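You operate a simulated robot arm through the tools that you are given. There is no shell and no other tool.

You are at the controls of a simulated two-armed robot. One attempt, no reset.

## Task
Pick up the green pipe sleeve with one hand, pass it to the other hand and put it on the back trestle.

The check looks at the end state, three seconds after you hand in, the way a careful person would. Anything else that was tipped, shoved, dropped, spilled or broken makes it a failure.

## Robot
Two 7-joint arms with two-finger parallel grippers on one trunk, on a base that drives. Base frame: it is fixed to the floor where the robot stands at the start and does not move with it; the origin is under the middle of the robot, x ahead of it, y to its left, z up; the surface under the hand at the start is at about z = 860. Readings come in mm, degrees, newtons and seconds.
The left shoulder is at the start at [70, 163, 1245], the right one opposite. With the tool pointing down near the work surface each hand reaches from about 380 to 880 mm from the robot's upright axis, wherever it stands, measured 20 degrees to its own side. Places, roughly: back trestle [-900, -1100, 800]; green pipe sleeve (5x5x10 cm) [800, 0, 900]. Payload 3.43 kg a hand.
The TCP of each hand is the grasp point between the finger pads, 34 mm short of the fingertips. In the tool frame z runs along the fingers and y along their closing line. Largest opening 128 mm; finger width 24, thickness 12; the body of the gripper, 48 by 130 mm, starts 96 mm behind the TCP.
Orientation is that of the tool frame in the base frame, as a unit quaternion [x, y, z, w]. With the fingers straight down and closing along the base's y, the tool's x points along the base's -x, its y along +y and its z along -z.

## Interface
- The arms move only by the tool drive_tool. It takes "left_rows", "right_rows" or both (then of equal length, played together; a hand with none holds still); each is a list that holds one entry, the list of rows, each a list of 6 numbers: the shift along the tool's x, y, z in units of 40 mm (1.0 is 40 mm), then the turn, a rotation vector about the tool's x, y, z in units of 6 degrees (1.0 is 6 degrees). In form: [[[tx, ty, tz, ax, ay, az], ...]]. A call has 1 to 20 rows; each row shifts and turns the commanded pose from where the row before left it, along the tool's axes as they then stand. "left_grip" and "right_grip" are, for a hand that has rows, the finger opening in mm, from 0 to 128, set as the call begins (left out, the last holds). A call with a number of a shift or a turn outside -1 to 1 is refused whole. Rows are played at 5 a second. More than 50 mm and 8.6 degrees between two rows, or a gripper value outside its range, and nothing of the call is played. Where a pose cannot be reached the arm comes as near as it can. A force on the tool above 40 N (or 10 N above the force at the start of the call, whichever is more), or a blocked arm, ends the call early, and 0.2 s more pass. Each finger travels about 153 mm/s and halts on what it meets, pressing with about 26 N; the grip force reading is that of the motor and also rises with nothing between the fingers. The clock runs only during rows and for 0.2 s after the last one: add rows that do not move to give the fingers time. It gives the time, the measured TCP pose, the force on the tool (base axes), the opening and the grip force at its end, in the units of the frame above (readings bear some noise), with the torque about the TCP (base axes, N m) and any sound that the robot's microphone picked up, and new pictures: "views" is both (left out), scene, wrist or none (wrist: the cameras of the hands that moved).
- Cameras (640 x 400 px; columns grow to the right, rows downward): "scene" is now at [140.7, 0.9, 1480.6]; the picture's right is [0.02, -1.00, 0.00], its down [-0.50, -0.01, -0.87] and it looks along [0.87, 0.02, -0.50] (base axes); focal length 279 px, centre (320, 200). "left" rides on the left gripper at [76, 11, -160] in its tool frame; the picture's right is [-0.15, 0.99, 0.00], its down [-0.88, -0.13, -0.46] and it looks along [-0.45, -0.07, 0.89] (tool axes); focal length 234 px, centre (320, 200). "right" rides on the right gripper at [76, -11, -160] in its tool frame; the picture's right is [0.15, 0.99, 0.00], its down [-0.88, 0.13, -0.46] and it looks along [-0.45, 0.07, 0.89] (tool axes); focal length 234 px, centre (320, 200). There is no depth. A picture from a camera that has moved, and an enlarged one, comes with that camera's place and axes in the base frame and with its lens.
- move_column(by): slides the trunk up (or, below 0, down) by that many mm; the arms and the scene camera ride with it, the base frame stays. It gives what a move gives, with no picture.
- roll_base(legs): drives the robot by 1 to 6 legs, each [ahead, left, turn to the left] in mm, mm and degrees, along the robot's own axes; the way and the turn of a leg run together, so that a leg with both is an arc; at most 1500 mm and 180 degrees a leg. The arms and the cameras ride along, it lands a little off, and it stops where it bumps. It gives what a move gives, and a new picture of the scene camera.
- aim_head(pan, tilt): turns the head with the scene camera to pan (to the left, within 86 degrees either way) and tilt (down, from -29 to 69), counted from straight ahead of the robot. It gives what a move gives, and a new picture of the scene camera.
- inspect(camera, box): a new picture of the part [left, top, right, bottom] of that camera's present view, enlarged. No time passes.
- hand_in(): hands the job in; it is judged then, once.

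Nothing tells you exact positions but the pictures and the camera data. Unless the task says otherwise, let go and move clear before handing in.

The tools are called after ">>>" as name(argument=value, ...) on one line, values as JSON. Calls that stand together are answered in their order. drive_tool: Moves the arms, as the interface text tells. Its arguments: {"type":"object","properties":{"left_rows":{"type":"array"},"left_grip":{"type":"number"},"right_rows":{"type":"array"},"right_grip":{"type":"number"},"views":{"type":"string","enum":["both","scene","wrist","none"]}},"required":[]} The other tools are called the same way: move_column (by) slides the trunk up or down; roll_base (legs) drives the base; aim_head (pan, tilt) turns the head that bears the scene camera; inspect (camera, box) takes an enlarged picture of a part of a camera's view; hand_in () hands the job in.

At the start:

```text
clock: 0.0
left_eef_pos: [621.2, 252.1, 1087.6]
left_orientation: [0.001, 1.0, 0.001, 0.0]
left_force: [0.1, 0.0, -0.3]
left_torque: [0.01, 0.04, 0.01]
left_width: 127.9
left_gripper_force: 0.1
right_eef_pos: [681.6, -214.7, 1170.6]
right_orientation: [0.001, 1.0, 0.001, 0.0]
right_force: [0.2, 1.1, -0.3]
right_torque: [-0.03, 0.0, 0.01]
right_width: 128.1
right_gripper_force: 0.0
trunk travel left (down, up): [-725.0, 215.0]
robot x, y, heading: [-1.5, -1.5, -0.2]
head pan, tilt: [1.4, 30.0]
```

scene: 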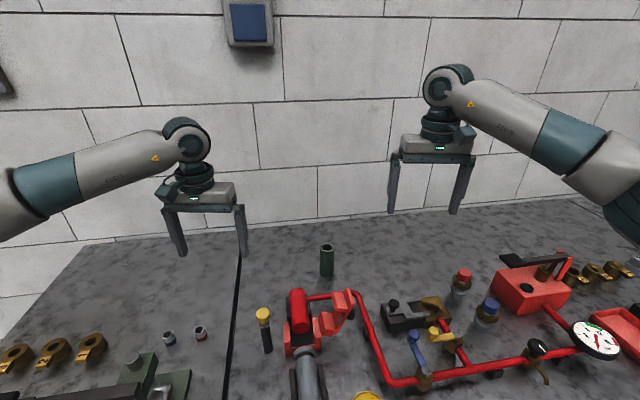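
right: 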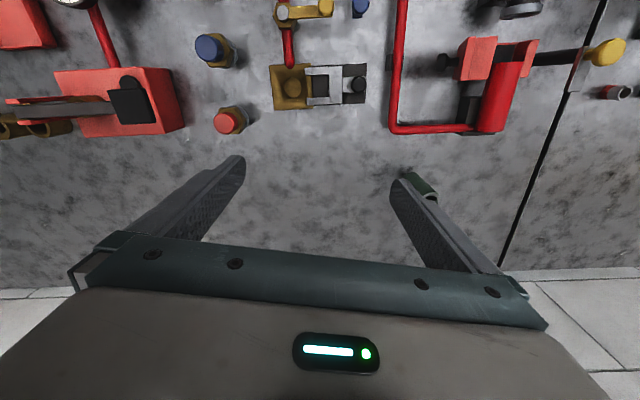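
left: 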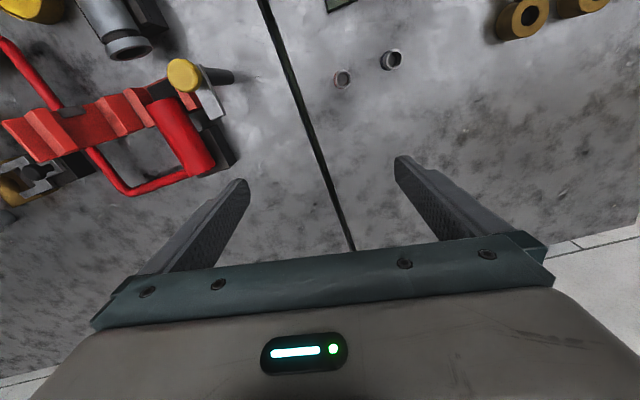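

The green sleeve seems to stand upright near [780, -5, 910], behind the red clamp and pipework. I'll look at it closely first.

>>> inspect(camera="scene", box=[260, 220, 400, 308])

>>> inspect(camera="right", box=[360, 140, 480, 215])

```text
4.55 times, centred on (330, 264) of scene
camera zoom: at [140.7, 0.9, 1480.6], right [0.02, -1.0, 0.0], down [-0.5, -0.01, -0.87], along [0.87, 0.02, -0.5], focal length 1269 px, centre (274, -91)
```

zoom: 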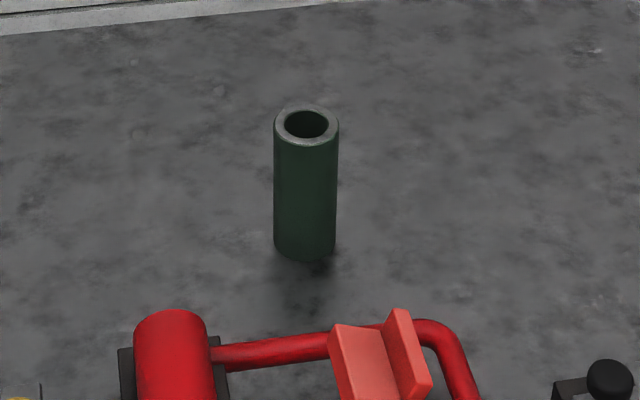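

```text
5.33 times, centred on (420, 178) of right
camera zoom: at [604.2, -225.9, 1330.4], right [-0.15, 0.99, 0.0], down [0.88, 0.13, 0.46], along [0.45, 0.07, -0.89], focal length 1249 px, centre (-213, 320)
```

zoom: 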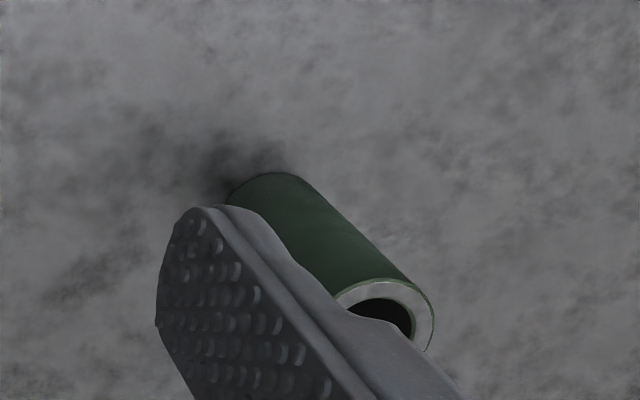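

The sleeve is upright at roughly [772, -5], about 42 mm wide and 100 mm tall. Next I'll look toward the back right to find the trestle before planning the grasp.

>>> aim_head(pan=-86, tilt=25)

```text
clock: 1.6
left_eef_pos: [620.7, 253.8, 1088.2]
left_orientation: [0.0, 1.0, 0.0, 0.0]
left_force: [-0.3, -0.3, 0.0]
left_torque: [0.03, -0.01, -0.02]
left_width: 128.0
left_gripper_force: 0.0
right_eef_pos: [681.4, -214.5, 1170.5]
right_orientation: [0.001, 1.0, 0.001, 0.0]
right_force: [-0.7, 1.0, 1.2]
right_torque: [-0.02, -0.04, -0.01]
right_width: 128.2
right_gripper_force: 0.0
trunk travel left (down, up): [-725.0, 215.0]
robot x, y, heading: [2.1, 0.7, -0.3]
head pan, tilt: [-85.9, 25.0]
camera scene: at [56.8, -93.2, 1488.6], right [-1.0, -0.07, 0.0], down [-0.03, 0.42, -0.91], along [0.06, -0.9, -0.42], focal length 279 px, centre (320, 200)
```

scene: 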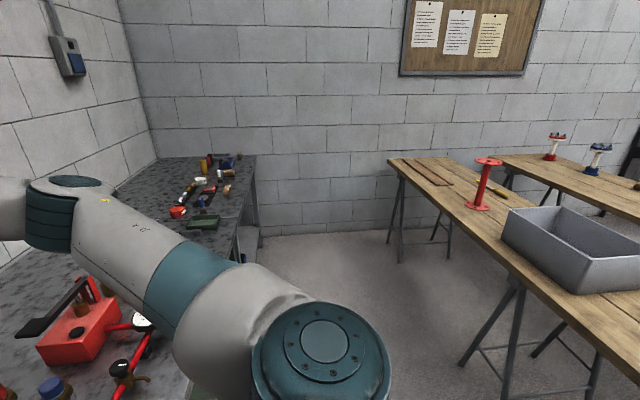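

The near trestle with the grey bin and red stand matches the given back-trestle position. I'll turn the head back, bring the left hand over the sleeve to view it with the wrist camera, and move the right hand away a bit.

>>> aim_head(pan=0, tilt=35)

>>> drive_tool(left_rows=[[[-0.54, -0.92, 0, 0, 0, 0], [-0.54, -0.92, 0, 0, 0, 0], [-0.54, -0.92, 0, 0, 0, 0], [-0.54, -0.92, 0, 0, 0, 0], [-0.54, -0.92, 0, 0, 0, 0], [-0.54, -0.92, 0, 0, 0, 0], [-0.54, -0.92, 0, 0, 0, 0], [0, 0, 0, 0, 0, 0]]], right_rows=[[[0, -0.4, 0, 0, 0, 0], [0, -0.4, 0, 0, 0, 0], [0, -0.4, 0, 0, 0, 0], [0, -0.4, 0, 0, 0, 0], [0, -0.4, 0, 0, 0, 0], [0, -0.4, 0, 0, 0, 0], [0, -0.4, 0, 0, 0, 0], [0, 0, 0, 0, 0, 0]]], left_grip=128, right_grip=128)

```text
clock: 3.2
left_eef_pos: [620.5, 252.5, 1087.2]
left_orientation: [0.0, 1.0, 0.0, 0.0]
left_force: [-0.5, -0.3, -0.1]
left_torque: [0.0, 0.0, -0.01]
left_width: 128.3
left_gripper_force: 0.0
right_eef_pos: [680.2, -214.3, 1172.1]
right_orientation: [0.001, 1.0, 0.0, -0.001]
right_force: [-1.1, -0.3, 0.3]
right_torque: [0.02, 0.01, -0.02]
right_width: 127.9
right_gripper_force: 0.0
trunk travel left (down, up): [-725.0, 215.0]
robot x, y, heading: [0.7, 1.6, -0.0]
head pan, tilt: [0.0, 35.0]
camera scene: at [138.3, -1.3, 1472.8], right [0.0, -1.0, 0.0], down [-0.57, 0.0, -0.82], along [0.82, 0.0, -0.57], focal length 279 px, centre (320, 200)
```

scene: 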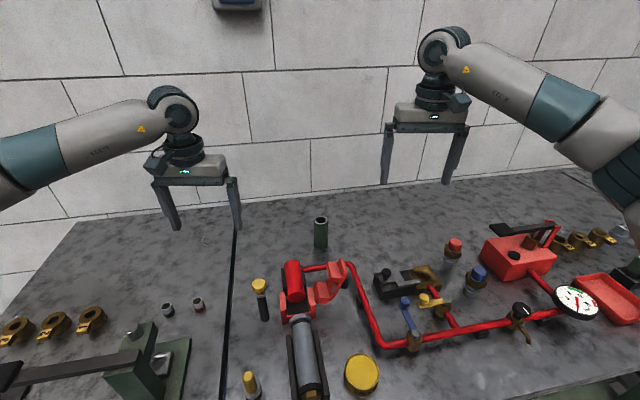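

```text
clock: 5.0
left_eef_pos: [773.0, -6.0, 1089.0]
left_orientation: [0.0, 1.0, -0.001, 0.0]
left_force: [0.0, 0.4, 0.2]
left_torque: [-0.06, 0.0, -0.04]
left_width: 127.8
left_gripper_force: 0.0
right_eef_pos: [681.5, -323.9, 1170.7]
right_orientation: [0.0, 1.0, 0.0, 0.001]
right_force: [-0.7, 0.3, 1.1]
right_torque: [-0.01, 0.0, -0.01]
right_width: 128.0
right_gripper_force: 0.0
trunk travel left (down, up): [-725.0, 215.0]
robot x, y, heading: [-0.3, -2.0, -0.1]
head pan, tilt: [0.0, 35.0]
camera scene: at [138.2, 1.0, 1472.8], right [0.0, -1.0, 0.0], down [-0.57, 0.0, -0.82], along [0.82, 0.0, -0.57], focal length 279 px, centre (320, 200)
camera right: at [604.4, -335.3, 1330.5], right [-0.15, 0.99, 0.0], down [0.88, 0.13, 0.46], along [0.45, 0.07, -0.89], focal length 234 px, centre (320, 200)
camera left: at [698.9, 6.0, 1247.2], right [0.15, 0.99, 0.0], down [0.88, -0.13, 0.46], along [0.45, -0.07, -0.89], focal length 234 px, centre (320, 200)
```

scene: 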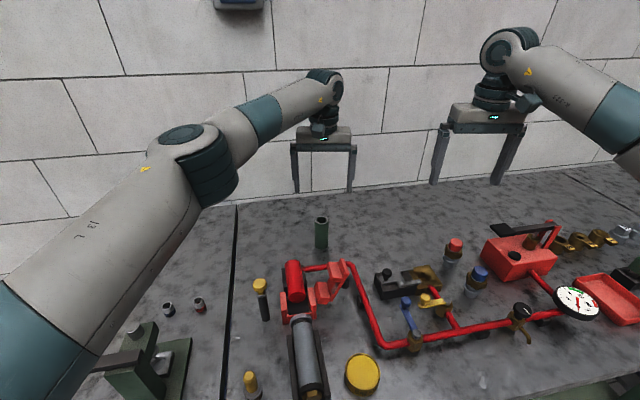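
right: 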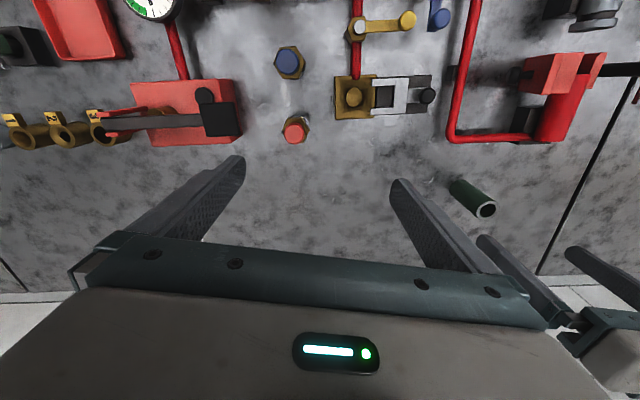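
left: 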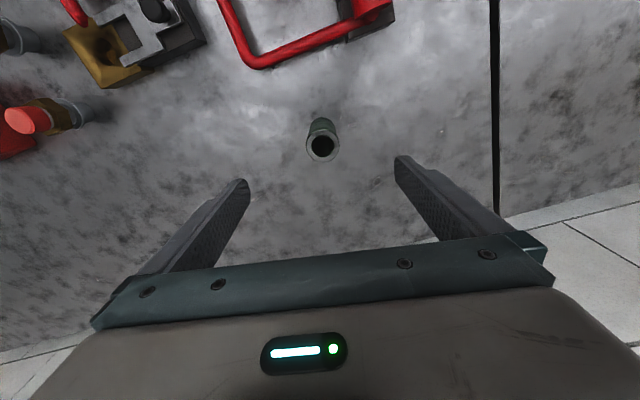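

The sleeve's rim shows near the middle of the left camera's view, which puts it at about [773, -4]. I'll zoom in to refine the centre and size.

>>> inspect(camera="left", box=[272, 100, 368, 160])

>>> inspect(camera="scene", box=[272, 190, 368, 250])

```text
6.67 times, centred on (320, 130) of left
camera zoom: at [698.9, 6.0, 1247.2], right [0.15, 0.99, 0.0], down [0.88, -0.13, 0.46], along [0.45, -0.07, -0.89], focal length 1561 px, centre (320, 667)
```

zoom: 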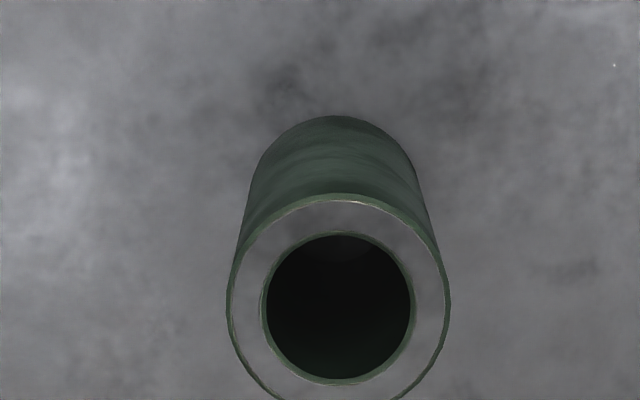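

```text
6.67 times, centred on (320, 220) of scene
camera zoom: at [138.2, 1.0, 1472.8], right [0.0, -1.0, 0.0], down [-0.57, 0.0, -0.82], along [0.82, 0.0, -0.57], focal length 1862 px, centre (320, 67)
```

zoom: 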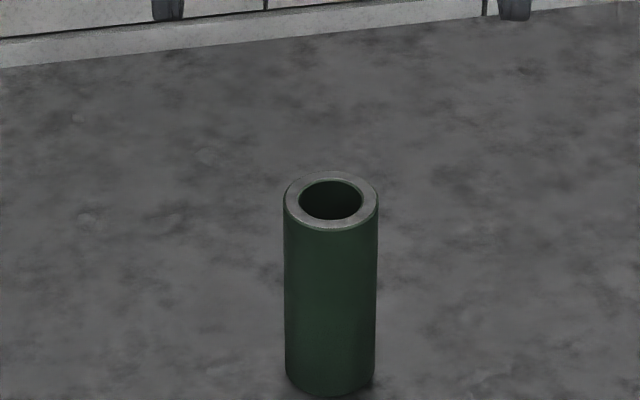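

The sleeve is about 41 mm across, centred near [771.5, -3], with its top at z ≈ 960. I'll centre the left hand and lower it so the pads cover the top 35 mm.

>>> drive_tool(left_rows=[[[0.04, 0.08, 0, 0, 0, 0], [0, 0, 0.8, 0, 0, 0], [0, 0, 0.8, 0, 0, 0], [0, 0, 0.8, 0, 0, 0], [0, 0, 0.4, 0, 0, 0], [0, 0, 0.38, 0, 0, 0], [0, 0, 0, 0, 0, 0]]], left_grip=100)

```text
clock: 6.6
left_eef_pos: [772.5, -2.5, 959.1]
left_orientation: [0.0, 1.0, 0.0, 0.0]
left_force: [0.3, -0.4, 0.2]
left_torque: [0.02, 0.03, 0.0]
left_width: 100.1
left_gripper_force: 0.1
right_eef_pos: [680.6, -325.9, 1170.1]
right_orientation: [0.0, 1.0, 0.0, 0.0]
right_force: [0.5, 0.3, 0.1]
right_torque: [0.01, 0.01, -0.01]
right_width: 127.9
right_gripper_force: 0.0
trunk travel left (down, up): [-725.0, 215.0]
robot x, y, heading: [-3.6, 0.8, 0.0]
head pan, tilt: [0.0, 35.0]
camera scene: at [138.3, -1.4, 1472.8], right [0.0, -1.0, 0.0], down [-0.57, 0.0, -0.82], along [0.82, 0.0, -0.57], focal length 279 px, centre (320, 200)
camera left: at [697.9, 10.1, 1117.4], right [0.15, 0.99, 0.0], down [0.88, -0.13, 0.46], along [0.45, -0.07, -0.89], focal length 234 px, centre (320, 200)
```

scene: 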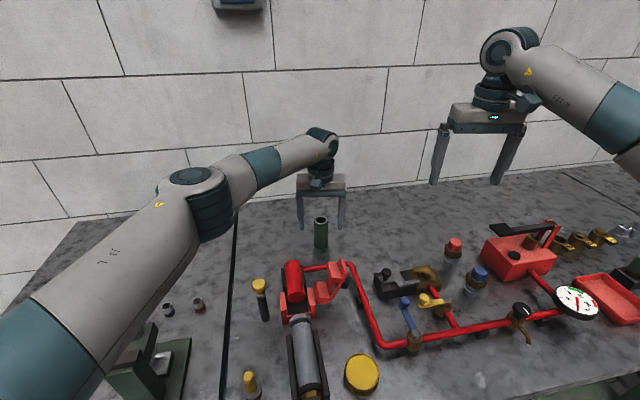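
left: 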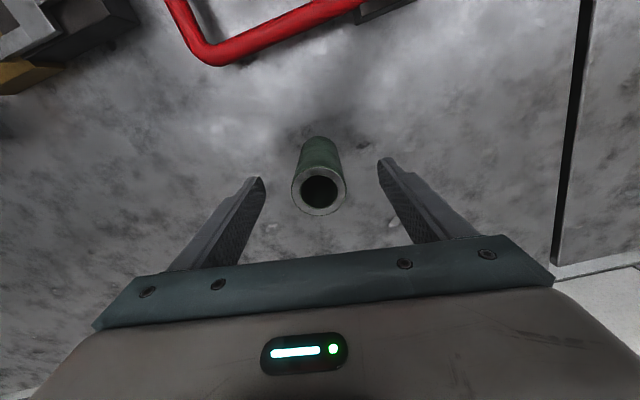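

The sleeve is centred between the fingers. Now I'll close the left gripper on it.

>>> drive_tool(left_rows=[[[0.05, 0.01, 0, 0, 0, 0], [0, 0, 0, 0, 0, 0], [0, 0, 0, 0, 0, 0], [0, 0, 0, 0, 0, 0]]], left_grip=90, views="none")

>>> drive_tool(left_rows=[[[0, 0, 0, 0, 0, 0], [0, 0, 0, 0, 0, 0], [0, 0, 0, 0, 0, 0], [0, 0, 0, 0, 0, 0], [0, 0, 0, 0, 0, 0]]], left_grip=20)

```text
clock: 7.6
left_eef_pos: [769.6, -1.7, 959.8]
left_orientation: [0.0, 1.0, 0.0, 0.001]
left_force: [-0.2, 1.0, 0.7]
left_torque: [-0.03, 0.03, 0.0]
left_width: 90.2
left_gripper_force: 0.1
right_eef_pos: [681.8, -326.2, 1169.3]
right_orientation: [0.002, 1.0, 0.001, 0.0]
right_force: [0.3, -0.1, 0.0]
right_torque: [0.02, 0.01, -0.02]
right_width: 127.9
right_gripper_force: 0.0
trunk travel left (down, up): [-725.0, 215.0]
robot x, y, heading: [-1.4, 1.5, -0.2]
head pan, tilt: [0.0, 35.0]
```

```text
clock: 8.8
left_eef_pos: [767.9, -1.2, 959.5]
left_orientation: [0.0, 1.0, 0.0, 0.0]
left_force: [0.2, -2.7, 0.8]
left_torque: [-0.09, 0.01, -0.02]
left_width: 40.4
left_gripper_force: 25.8
right_eef_pos: [680.6, -326.2, 1170.2]
right_orientation: [0.001, 1.0, -0.001, 0.0]
right_force: [0.4, 0.0, -0.8]
right_torque: [0.0, 0.0, 0.02]
right_width: 127.9
right_gripper_force: 0.1
trunk travel left (down, up): [-725.0, 215.0]
robot x, y, heading: [-0.7, 5.0, 0.2]
head pan, tilt: [0.0, 35.0]
camera scene: at [138.2, -1.8, 1472.8], right [0.0, -1.0, 0.0], down [-0.57, 0.0, -0.82], along [0.82, 0.0, -0.57], focal length 279 px, centre (320, 200)
camera left: at [695.3, 11.0, 1118.3], right [0.15, 0.99, 0.0], down [0.88, -0.13, 0.46], along [0.45, -0.07, -0.89], focal length 234 px, centre (320, 200)
```

scene: 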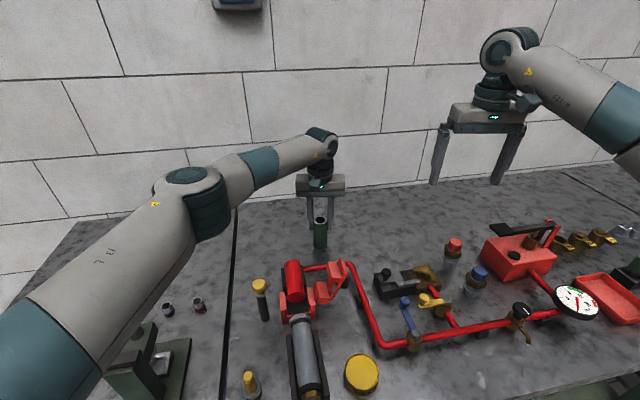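
left: 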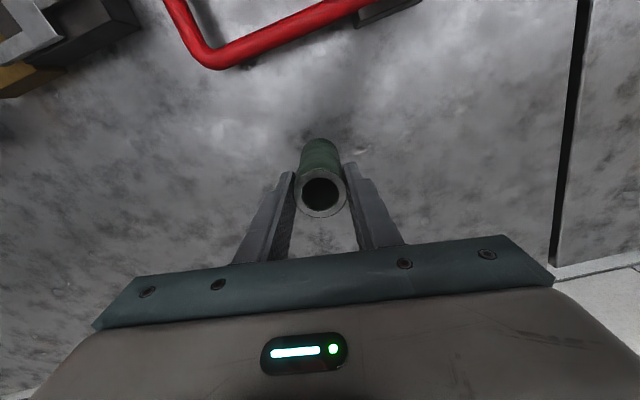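

The grip is firm at 40.4 mm with 26 N. Next I'll lift the sleeve straight up.

>>> drive_tool(left_rows=[[[0, 0, -0.3, 0, 0, 0], [0, 0, -0.6, 0, 0, 0], [0, 0, -1, 0, 0, 0], [0, 0, -1, 0, 0, 0], [0, 0, -1, 0, 0, 0], [0, 0, -1, 0, 0, 0], [0, 0, 0, 0, 0, 0]]])

```text
clock: 10.4
left_eef_pos: [769.2, 0.4, 1153.4]
left_orientation: [0.0, 1.0, 0.0, -0.001]
left_force: [0.4, 0.2, -5.4]
left_torque: [0.01, -0.02, -0.02]
left_width: 40.4
left_gripper_force: 26.0
right_eef_pos: [681.7, -326.9, 1169.3]
right_orientation: [0.0, 1.0, 0.0, -0.001]
right_force: [0.6, 0.0, 0.3]
right_torque: [0.02, -0.01, -0.02]
right_width: 128.1
right_gripper_force: 0.0
trunk travel left (down, up): [-725.0, 215.0]
robot x, y, heading: [2.7, 1.0, -0.0]
head pan, tilt: [0.0, 35.0]
camera scene: at [139.7, -1.2, 1472.6], right [0.0, -1.0, 0.0], down [-0.57, 0.0, -0.82], along [0.82, 0.0, -0.57], focal length 279 px, centre (320, 200)
camera left: at [694.4, 13.0, 1312.5], right [0.15, 0.99, 0.0], down [0.88, -0.13, 0.45], along [0.45, -0.07, -0.89], focal length 234 px, centre (320, 200)
```

scene: 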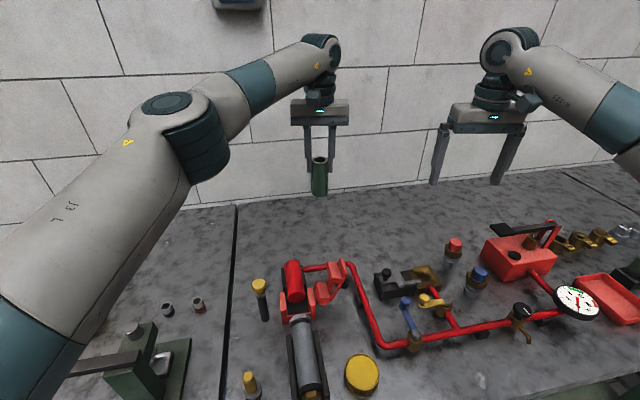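
left: 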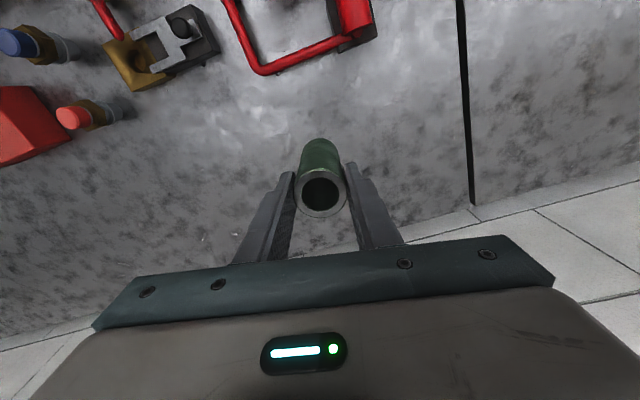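

The sleeve is lifted and held, weighing about 0.55 kg. Before driving I'll look left and right to see what stands behind the robot.

>>> aim_head(pan=86, tilt=40)

>>> aim_head(pan=-86, tilt=40)

```text
clock: 12.0
left_eef_pos: [769.1, -0.3, 1153.4]
left_orientation: [0.0, 1.0, 0.001, -0.001]
left_force: [0.3, -0.5, -5.3]
left_torque: [-0.02, -0.02, -0.03]
left_width: 40.7
left_gripper_force: 26.4
right_eef_pos: [680.3, -325.1, 1169.3]
right_orientation: [0.0, 1.0, 0.0, -0.002]
right_force: [-0.3, 0.6, -0.6]
right_torque: [-0.01, -0.02, -0.02]
right_width: 127.9
right_gripper_force: 0.0
trunk travel left (down, up): [-725.0, 215.0]
robot x, y, heading: [-0.3, 2.1, -0.0]
head pan, tilt: [85.9, 40.0]
camera scene: at [57.1, 83.4, 1465.2], right [1.0, -0.07, 0.0], down [-0.05, -0.64, -0.77], along [0.05, 0.76, -0.64], focal length 279 px, centre (320, 200)
```

scene: 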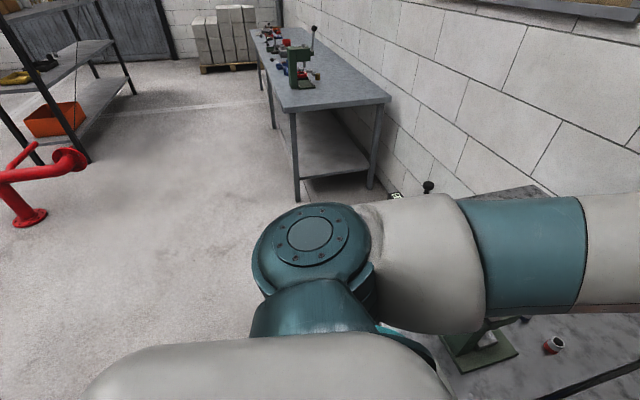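

```text
clock: 14.6
left_eef_pos: [768.2, 0.2, 1153.5]
left_orientation: [-0.001, 1.0, -0.001, -0.001]
left_force: [-0.1, -0.1, -5.0]
left_torque: [0.0, 0.02, 0.01]
left_width: 40.6
left_gripper_force: 25.9
right_eef_pos: [682.3, -327.0, 1169.5]
right_orientation: [0.001, 1.0, 0.001, 0.0]
right_force: [-0.6, 0.2, -0.1]
right_torque: [0.02, -0.01, -0.01]
right_width: 127.9
right_gripper_force: 0.1
trunk travel left (down, up): [-725.0, 215.0]
robot x, y, heading: [0.4, 0.3, -0.3]
head pan, tilt: [-85.9, 40.0]
camera scene: at [57.0, -86.2, 1465.2], right [-1.0, -0.07, 0.0], down [-0.05, 0.64, -0.77], along [0.05, -0.76, -0.64], focal length 279 px, centre (320, 200)
```

scene: 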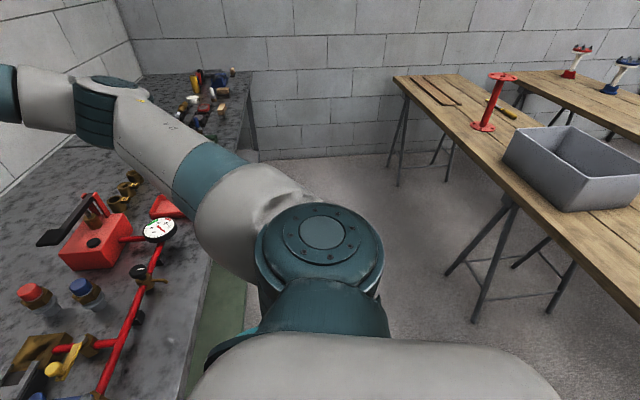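

The back trestle runs along the right rear with free plank area, a grey bin and a red stand. I'll pull both hands in a little, then back the robot away from the bench and turn it step by step to see what is behind.

>>> drive_tool(left_rows=[[[0.85, 0.2, -0.2, 0, 0, 0], [0.85, 0.2, -0.2, 0, 0, 0], [0.85, 0.2, -0.2, 0, 0, 0], [0.85, 0.2, -0.2, 0, 0, 0], [0.85, 0.2, -0.2, 0, 0, 0], [0, 0, 0, 0, 0, 0]]], right_rows=[[[0.4, 0, 0, 0, 0, 0], [0.4, 0, 0, 0, 0, 0], [0.4, 0, 0, 0, 0, 0], [0.4, 0, 0, 0, 0, 0], [0.4, 0, 0, 0, 0, 0], [0, 0, 0, 0, 0, 0]]], views="none")

>>> roll_base(legs=[[-200, 0, 0]])

```text
clock: 16.0
left_eef_pos: [600.1, 39.6, 1195.9]
left_orientation: [0.001, 1.0, 0.0, -0.001]
left_force: [-0.1, 0.1, -4.6]
left_torque: [-0.01, -0.01, 0.06]
left_width: 40.3
left_gripper_force: 25.6
right_eef_pos: [601.8, -328.4, 1169.5]
right_orientation: [0.0, 1.0, -0.001, -0.001]
right_force: [0.6, -0.7, 0.0]
right_torque: [0.04, 0.0, -0.02]
right_width: 128.3
right_gripper_force: 0.1
trunk travel left (down, up): [-725.0, 215.0]
robot x, y, heading: [-0.5, 0.9, 0.1]
head pan, tilt: [-85.9, 40.0]
```

```text
clock: 17.6
left_eef_pos: [402.9, 38.7, 1195.3]
left_orientation: [0.001, 1.0, 0.001, -0.001]
left_force: [0.5, -1.4, -3.9]
left_torque: [0.0, 0.04, 0.0]
left_width: 40.4
left_gripper_force: 26.2
right_eef_pos: [402.6, -328.9, 1168.7]
right_orientation: [0.002, 1.0, 0.0, -0.001]
right_force: [0.7, -0.4, 0.2]
right_torque: [0.01, -0.01, -0.01]
right_width: 128.2
right_gripper_force: 0.0
trunk travel left (down, up): [-725.0, 215.0]
robot x, y, heading: [-198.7, -1.7, -0.1]
head pan, tilt: [-85.9, 40.0]
camera scene: at [-140.7, -86.0, 1465.1], right [-1.0, -0.07, 0.0], down [-0.05, 0.64, -0.77], along [0.05, -0.76, -0.64], focal length 279 px, centre (320, 200)
```

scene: 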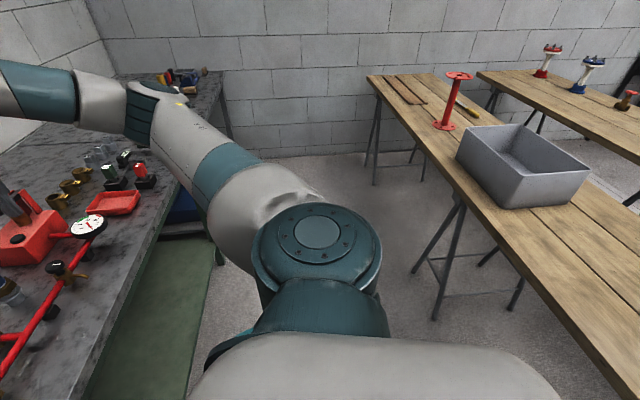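

The trestle's near edge runs at a slight angle, about 600 mm from the robot's axis, and its planks look clear on this side of the bin. I'll turn right in place to face it in two steps.

>>> roll_base(legs=[[0, 0, -80]])

>>> aim_head(pan=-75, tilt=40)

```text
clock: 21.6
left_eef_pos: [-93.7, -592.3, 1195.8]
left_orientation: [0.667, 0.745, 0.001, 0.0]
left_force: [-0.7, -0.5, 0.1]
left_torque: [0.04, 0.0, 0.01]
left_width: 19.9
left_gripper_force: 0.0
right_eef_pos: [-461.0, -631.7, 1171.0]
right_orientation: [0.669, 0.744, 0.0, 0.0]
right_force: [0.8, 0.3, 1.0]
right_torque: [-0.02, 0.03, -0.01]
right_width: 128.1
right_gripper_force: 0.1
trunk travel left (down, up): [-725.0, 215.0]
robot x, y, heading: [-198.3, 1.2, -83.9]
head pan, tilt: [-85.9, 40.0]
camera scene: at [-277.2, -66.2, 1465.2], right [-0.18, 0.98, 0.0], down [0.63, 0.11, -0.77], along [-0.75, -0.14, -0.64], focal length 279 px, centre (320, 200)
```

scene: 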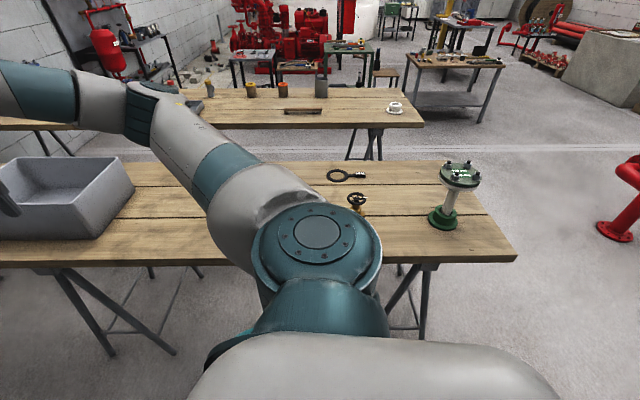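

```text
clock: 22.3
left_eef_pos: [-96.0, -591.9, 1195.5]
left_orientation: [0.668, 0.744, 0.0, 0.0]
left_force: [-0.8, -1.2, -0.2]
left_torque: [0.0, -0.02, 0.02]
left_width: 20.2
left_gripper_force: 0.1
right_eef_pos: [-460.8, -631.4, 1170.3]
right_orientation: [0.669, 0.744, 0.0, 0.0]
right_force: [-0.9, 0.4, -0.6]
right_torque: [0.02, 0.02, 0.02]
right_width: 128.4
right_gripper_force: 0.1
trunk travel left (down, up): [-725.0, 215.0]
robot x, y, heading: [-199.0, 1.9, -84.0]
head pan, tilt: [-75.0, 40.0]
camera scene: at [-273.0, -81.7, 1465.2], right [-0.36, 0.93, 0.0], down [0.6, 0.23, -0.77], along [-0.71, -0.28, -0.64], focal length 279 px, centre (320, 200)
```

scene: 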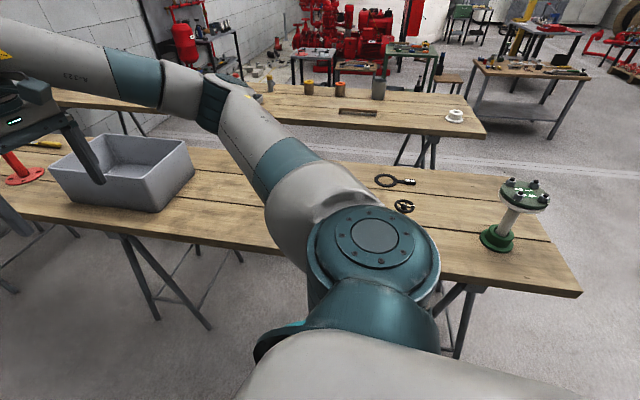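

The left gripper reads 20 mm with no force, so the sleeve slipped out during the turn. I must find where it went, and I'll look around with the head before moving anything.

>>> aim_head(pan=40, tilt=50)

>>> aim_head(pan=80, tilt=45)

>>> aim_head(pan=0, tilt=60)

```text
clock: 24.3
left_eef_pos: [-94.8, -592.5, 1196.0]
left_orientation: [0.667, 0.745, 0.0, -0.001]
left_force: [-0.1, 0.0, 0.0]
left_torque: [0.0, -0.01, -0.01]
left_width: 20.1
left_gripper_force: 0.0
right_eef_pos: [-460.6, -632.3, 1170.5]
right_orientation: [0.669, 0.743, -0.001, 0.0]
right_force: [-0.3, -0.4, 0.2]
right_torque: [-0.02, -0.04, 0.01]
right_width: 128.0
right_gripper_force: 0.1
trunk travel left (down, up): [-725.0, 215.0]
robot x, y, heading: [-202.2, 0.4, -84.1]
head pan, tilt: [40.0, 50.0]
camera scene: at [-138.1, -104.6, 1451.1], right [-0.69, -0.72, 0.0], down [-0.55, 0.53, -0.64], along [0.46, -0.45, -0.77], focal length 279 px, centre (320, 200)
```

scene: 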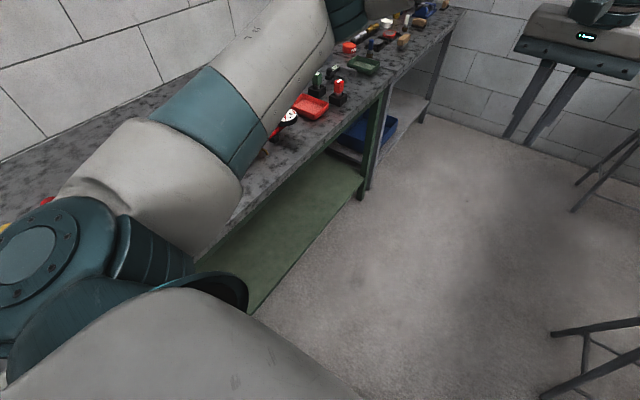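

```text
clock: 25.3
left_eef_pos: [-95.4, -590.9, 1195.7]
left_orientation: [0.667, 0.745, 0.001, 0.0]
left_force: [1.1, 0.3, -0.8]
left_torque: [-0.01, 0.01, 0.0]
left_width: 20.2
left_gripper_force: 0.0
right_eef_pos: [-459.6, -632.4, 1169.2]
right_orientation: [0.668, 0.744, 0.0, 0.0]
right_force: [0.6, -0.2, 1.0]
right_torque: [-0.02, -0.03, -0.01]
right_width: 128.2
right_gripper_force: 0.1
trunk travel left (down, up): [-725.0, 215.0]
robot x, y, heading: [-197.3, -2.5, -83.9]
head pan, tilt: [80.0, 45.0]
camera scene: at [-112.5, -56.7, 1458.0], right [-0.07, -1.0, 0.0], down [-0.71, 0.05, -0.71], along [0.71, -0.05, -0.71], focal length 279 px, centre (320, 200)
```

scene: 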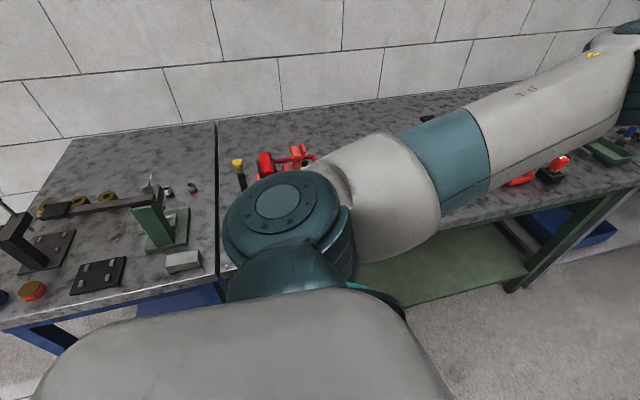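

```text
clock: 26.9
left_eef_pos: [-95.1, -592.4, 1195.7]
left_orientation: [0.668, 0.744, 0.0, 0.0]
left_force: [1.2, 0.3, -0.2]
left_torque: [-0.04, 0.02, -0.01]
left_width: 20.0
left_gripper_force: 0.0
right_eef_pos: [-460.1, -631.9, 1171.1]
right_orientation: [0.669, 0.744, 0.0, 0.0]
right_force: [-0.1, 0.4, 0.4]
right_torque: [-0.03, 0.0, -0.04]
right_width: 128.0
right_gripper_force: 0.1
trunk travel left (down, up): [-725.0, 215.0]
robot x, y, heading: [-196.7, 1.7, -83.9]
head pan, tilt: [0.0, 60.0]
camera scene: at [-186.4, -117.4, 1438.5], right [-0.99, -0.11, 0.0], down [-0.09, 0.86, -0.5], along [0.05, -0.5, -0.87], focal length 279 px, centre (320, 200)
```

scene: 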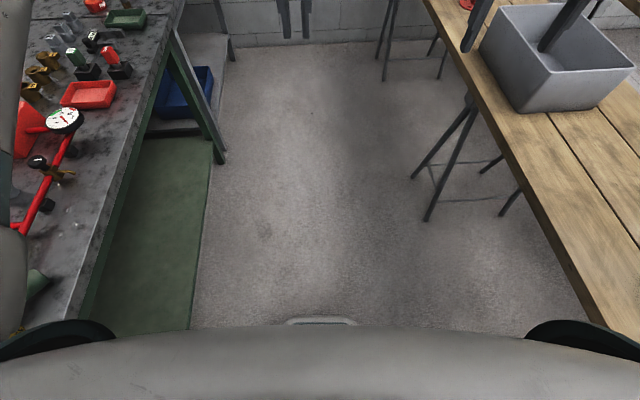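

Something green lies on the bench at the left edge of the last view. I'll zoom in on it.

>>> inspect(camera="scene", box=[0, 210, 160, 310])

>>> aim_head(pan=30, tilt=69)

```text
4.00 times, centred on (80, 260) of scene
camera zoom: at [-186.4, -117.4, 1438.5], right [-0.99, -0.11, 0.0], down [-0.09, 0.86, -0.5], along [0.05, -0.5, -0.87], focal length 1117 px, centre (1280, -40)
```

zoom: 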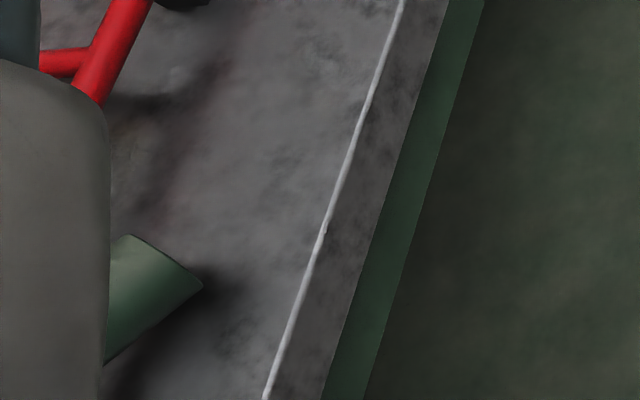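

```text
clock: 27.8
left_eef_pos: [-94.5, -592.5, 1196.5]
left_orientation: [0.668, 0.744, 0.0, 0.0]
left_force: [-0.5, 0.1, 0.5]
left_torque: [0.0, 0.0, 0.06]
left_width: 20.1
left_gripper_force: 0.1
right_eef_pos: [-459.7, -630.9, 1170.5]
right_orientation: [0.669, 0.744, 0.0, 0.0]
right_force: [-0.5, -0.7, -0.1]
right_torque: [0.0, 0.0, -0.03]
right_width: 128.0
right_gripper_force: 0.0
trunk travel left (down, up): [-725.0, 215.0]
robot x, y, heading: [-201.7, 1.9, -83.8]
head pan, tilt: [30.0, 68.8]
camera scene: at [-160.7, -96.4, 1429.1], right [-0.81, -0.59, 0.0], down [-0.55, 0.75, -0.36], along [0.21, -0.29, -0.93], focal length 279 px, centre (320, 200)
```

scene: 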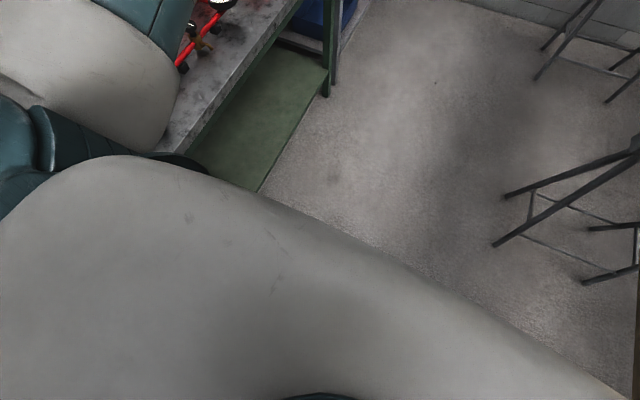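

The sleeve is lying on the bench near its front edge, around [370, -185], directly under where the hand passed. I'll turn back toward it, keep the hands high, and study how it lies.

>>> roll_base(legs=[[0, 0, 70]])

>>> aim_head(pan=0, tilt=50)

```text
clock: 31.3
left_eef_pos: [394.6, -96.8, 1196.2]
left_orientation: [0.114, 0.993, 0.0, 0.0]
left_force: [-0.4, 0.4, -0.1]
left_torque: [0.01, 0.02, 0.01]
left_width: 19.9
left_gripper_force: 0.0
right_eef_pos: [313.1, -455.5, 1171.0]
right_orientation: [0.115, 0.993, 0.0, 0.0]
right_force: [0.1, 0.9, 0.5]
right_torque: [0.0, -0.02, 0.0]
right_width: 128.0
right_gripper_force: 0.1
trunk travel left (down, up): [-725.0, 215.0]
robot x, y, heading: [-198.4, 3.5, -13.1]
head pan, tilt: [30.0, 68.8]
camera scene: at [-96.3, 3.7, 1429.1], right [0.29, -0.96, 0.0], down [-0.89, -0.27, -0.36], along [0.35, 0.11, -0.93], focal length 279 px, centre (320, 200)
```

scene: 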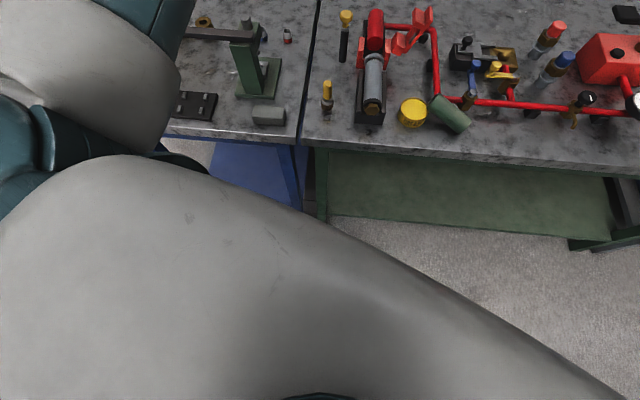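

```text
clock: 32.2
left_eef_pos: [394.7, -97.1, 1195.7]
left_orientation: [0.114, 0.993, 0.0, 0.0]
left_force: [0.0, 0.0, -0.1]
left_torque: [0.04, -0.03, 0.01]
left_width: 20.1
left_gripper_force: 0.0
right_eef_pos: [312.3, -455.8, 1170.6]
right_orientation: [0.113, 0.994, 0.0, 0.0]
right_force: [0.1, -0.1, 0.2]
right_torque: [0.01, -0.03, -0.02]
right_width: 128.1
right_gripper_force: 0.0
trunk travel left (down, up): [-725.0, 215.0]
robot x, y, heading: [-201.3, -0.7, -12.9]
head pan, tilt: [0.0, 50.0]
camera scene: at [-74.9, -30.0, 1451.0], right [-0.23, -0.97, 0.0], down [-0.75, 0.17, -0.64], along [0.63, -0.14, -0.77], focal length 279 px, centre (320, 200)
```

scene: 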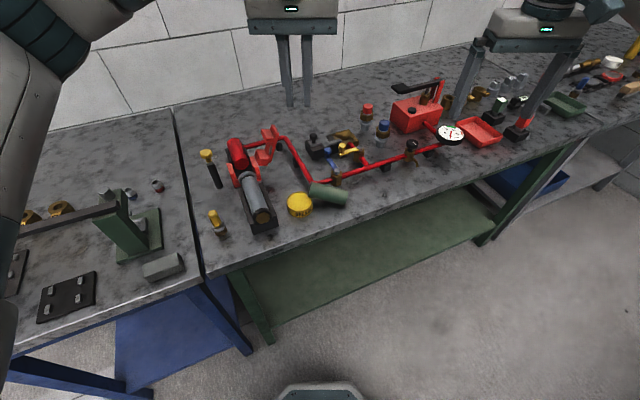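

The sleeve is lying between the yellow cap and the red pipe assembly. I'll zoom in to get its pose and see whether anything beside it moved.

>>> inspect(camera="scene", box=[270, 150, 398, 230])

>>> inspect(camera="scene", box=[180, 90, 500, 290])

```text
5.00 times, centred on (334, 190) of scene
camera zoom: at [-74.9, -30.0, 1451.0], right [-0.23, -0.97, 0.0], down [-0.75, 0.17, -0.64], along [0.63, -0.14, -0.77], focal length 1396 px, centre (250, 250)
```

zoom: 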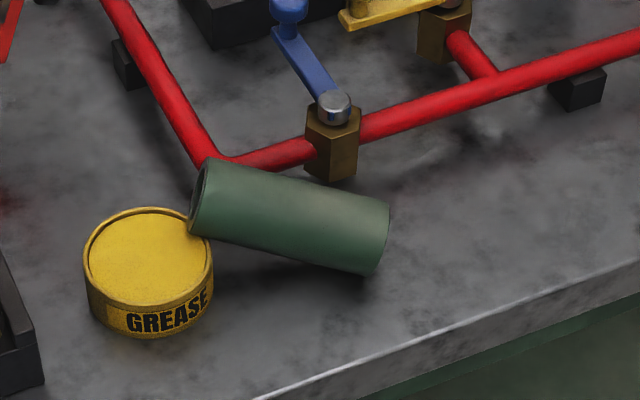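

```text
2.00 times, centred on (340, 190) of scene
camera zoom: at [-74.9, -30.0, 1451.0], right [-0.23, -0.97, 0.0], down [-0.75, 0.17, -0.64], along [0.63, -0.14, -0.77], focal length 558 px, centre (280, 220)
```

zoom: 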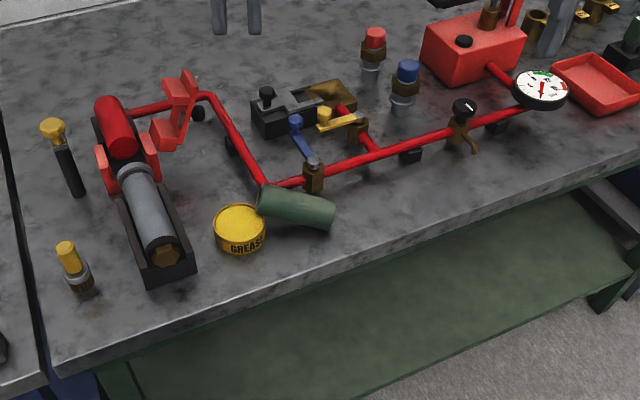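

The grease can and valve seem to be where they were. I'll use both wrist cameras for a second angle on how the sleeve lies.

>>> inspect(camera="left", box=[0, 0, 640, 400])

>>> inspect(camera="right", box=[0, 0, 640, 400])

```text
1.00 times, centred on (320, 200) of left (not enlarged: the box is as wide or as high as the picture)
camera zoom: at [324.9, -67.5, 1354.9], right [0.37, 0.93, 0.0], down [0.83, -0.33, 0.46], along [0.42, -0.17, -0.89], focal length 234 px, centre (320, 200)
```

zoom: 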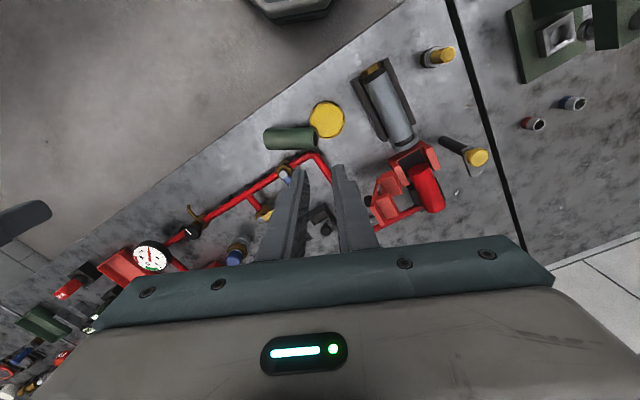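

```text
1.00 times, centred on (320, 200) of right (not enlarged: the box is as wide or as high as the picture)
camera zoom: at [234.9, -449.1, 1330.2], right [0.08, 1.0, 0.0], down [0.89, -0.07, 0.46], along [0.45, -0.04, -0.89], focal length 234 px, centre (320, 200)
```

zoom: 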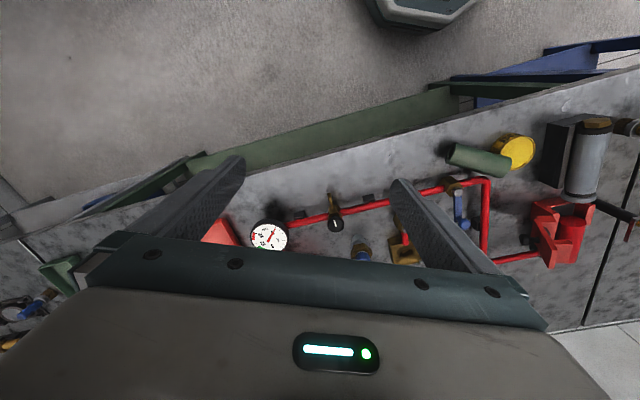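

>>> inspect(camera="left", box=[240, 85, 368, 165])

>>> inspect(camera="right", box=[420, 110, 548, 190])

```text
5.00 times, centred on (304, 125) of left
camera zoom: at [324.9, -67.5, 1354.9], right [0.37, 0.93, 0.0], down [0.83, -0.33, 0.46], along [0.42, -0.17, -0.89], focal length 1171 px, centre (400, 575)
```

zoom: 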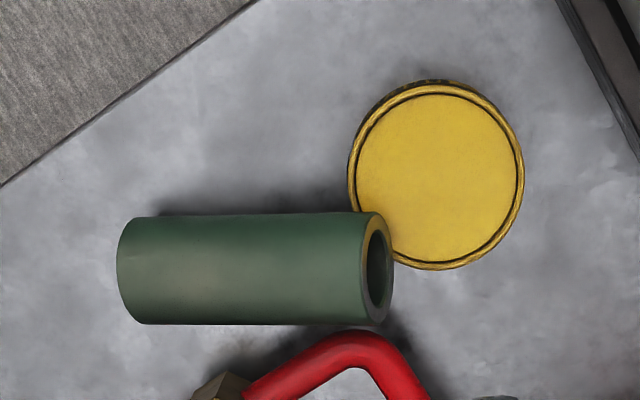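

```text
5.00 times, centred on (484, 150) of right
camera zoom: at [234.9, -449.1, 1330.2], right [0.08, 1.0, 0.0], down [0.89, -0.07, 0.46], along [0.45, -0.04, -0.89], focal length 1171 px, centre (-500, 450)
```

zoom: 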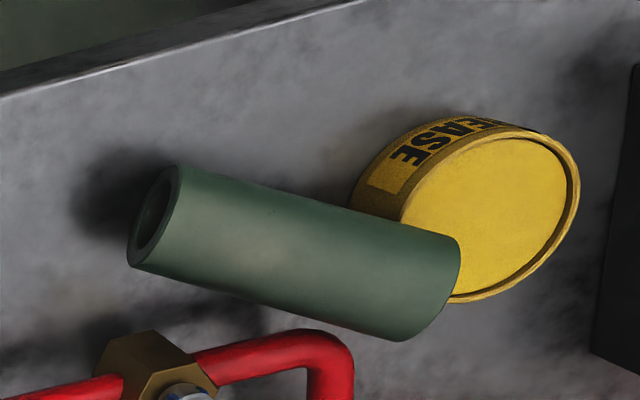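

Triangulating from three views, the sleeve's right end rests on the bench near [381, -206, 881]. Its left end leans on the grease can near [411, -113, 906]. Turning while carrying lost the sleeve, so I'll stand in the aisle facing +y, with the bench on my right and the trestle on my left. That way the right hand can pick, the left can place, and no turn is needed while holding it.

>>> roll_base(legs=[[0, 0, 100]])

>>> aim_head(pan=0, tilt=40)

```text
clock: 36.8
left_eef_pos: [-204.8, 600.8, 1195.4]
left_orientation: [-0.688, 0.726, -0.001, 0.0]
left_force: [-0.3, 0.1, 0.5]
left_torque: [-0.03, -0.01, -0.01]
left_width: 19.8
left_gripper_force: 0.2
right_eef_pos: [162.1, 582.8, 1170.2]
right_orientation: [-0.687, 0.726, 0.001, 0.0]
right_force: [1.2, -0.6, 0.0]
right_torque: [-0.01, 0.0, -0.01]
right_width: 127.9
right_gripper_force: 0.1
trunk travel left (down, up): [-725.0, 215.0]
robot x, y, heading: [-195.4, -1.0, 86.8]
head pan, tilt: [0.0, 50.0]
camera scene: at [-191.7, 126.2, 1451.1], right [1.0, -0.06, 0.0], down [-0.04, -0.77, -0.64], along [0.04, 0.64, -0.77], focal length 279 px, centre (320, 200)
```

scene: 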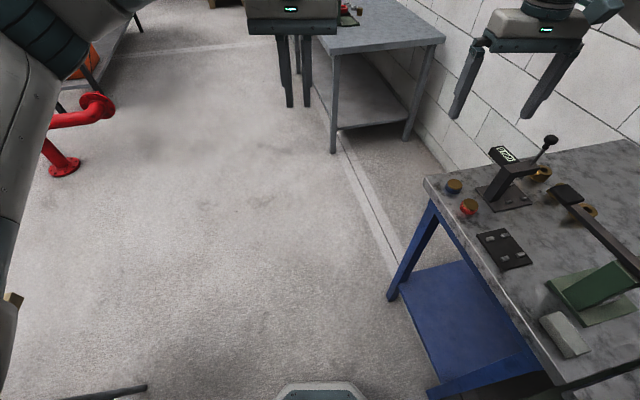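

```text
clock: 37.6
left_eef_pos: [-205.8, 601.1, 1195.0]
left_orientation: [-0.687, 0.727, 0.0, 0.0]
left_force: [0.9, 0.0, -0.5]
left_torque: [0.0, 0.0, 0.0]
left_width: 19.9
left_gripper_force: 0.1
right_eef_pos: [161.4, 581.0, 1169.5]
right_orientation: [-0.687, 0.727, 0.0, 0.0]
right_force: [0.0, 0.5, -0.6]
right_torque: [-0.03, -0.02, 0.01]
right_width: 128.1
right_gripper_force: 0.0
trunk travel left (down, up): [-725.0, 215.0]
robot x, y, heading: [-200.2, -0.3, 86.8]
head pan, tilt: [0.0, 40.0]
camera scene: at [-191.4, 134.2, 1465.2], right [1.0, -0.05, 0.0], down [-0.04, -0.64, -0.77], along [0.04, 0.76, -0.64], focal length 279 px, centre (320, 200)
```

scene: 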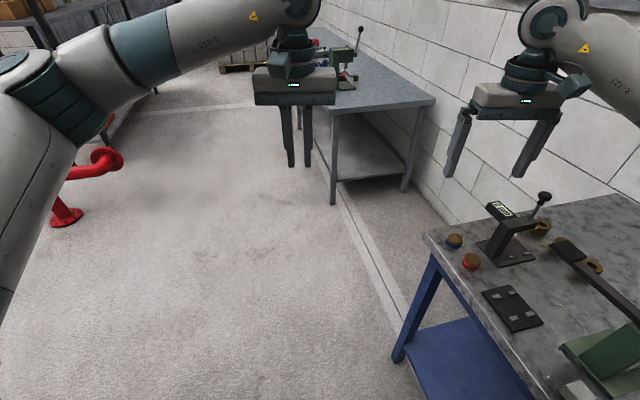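

The robot now faces +y in the aisle. I'll back along the aisle so the sleeve ends up to the front right.

>>> roll_base(legs=[[-430, -30, 3]])

>>> aim_head(pan=-60, tilt=50)

```text
clock: 40.2
left_eef_pos: [-221.8, 162.2, 1196.1]
left_orientation: [-0.707, 0.707, 0.0, -0.001]
left_force: [-0.4, -0.2, 0.0]
left_torque: [0.0, -0.01, 0.01]
left_width: 20.3
left_gripper_force: 0.0
right_eef_pos: [146.1, 162.9, 1170.3]
right_orientation: [-0.707, 0.708, 0.001, 0.0]
right_force: [0.8, -0.5, 0.4]
right_torque: [-0.02, 0.0, 0.0]
right_width: 127.9
right_gripper_force: 0.0
trunk travel left (down, up): [-725.0, 215.0]
robot x, y, heading: [-181.2, -438.6, 89.8]
head pan, tilt: [0.0, 40.0]
camera scene: at [-181.7, -303.2, 1465.1], right [1.0, 0.0, 0.0], down [0.0, -0.64, -0.77], along [0.0, 0.77, -0.64], focal length 279 px, centre (320, 200)
```

scene: 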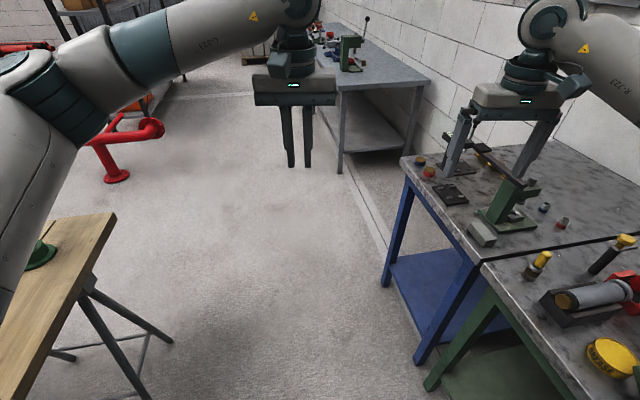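

```text
clock: 41.5
left_eef_pos: [-222.6, 161.9, 1196.0]
left_orientation: [-0.707, 0.707, 0.0, 0.0]
left_force: [-0.3, -1.0, -0.2]
left_torque: [-0.01, -0.01, 0.0]
left_width: 19.8
left_gripper_force: 0.0
right_eef_pos: [145.1, 162.0, 1170.7]
right_orientation: [-0.707, 0.708, 0.0, 0.0]
right_force: [0.7, 0.3, -1.4]
right_torque: [-0.02, 0.0, -0.01]
right_width: 128.1
right_gripper_force: 0.0
trunk travel left (down, up): [-725.0, 215.0]
robot x, y, heading: [-182.7, -441.9, 89.8]
head pan, tilt: [-60.0, 50.0]
camera scene: at [-115.1, -350.6, 1451.1], right [0.5, -0.87, 0.0], down [-0.66, -0.38, -0.64], along [0.56, 0.32, -0.77], focal length 279 px, centre (320, 200)
```

scene: 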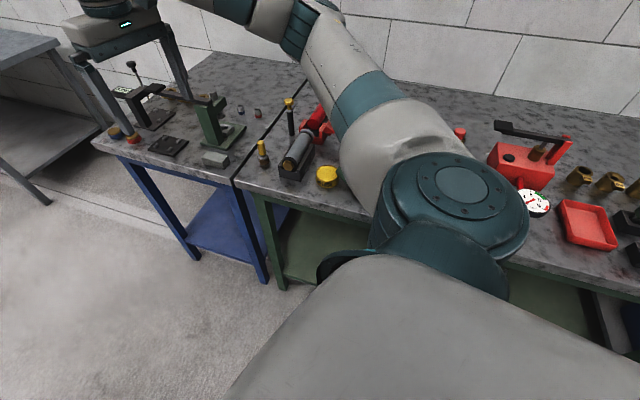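

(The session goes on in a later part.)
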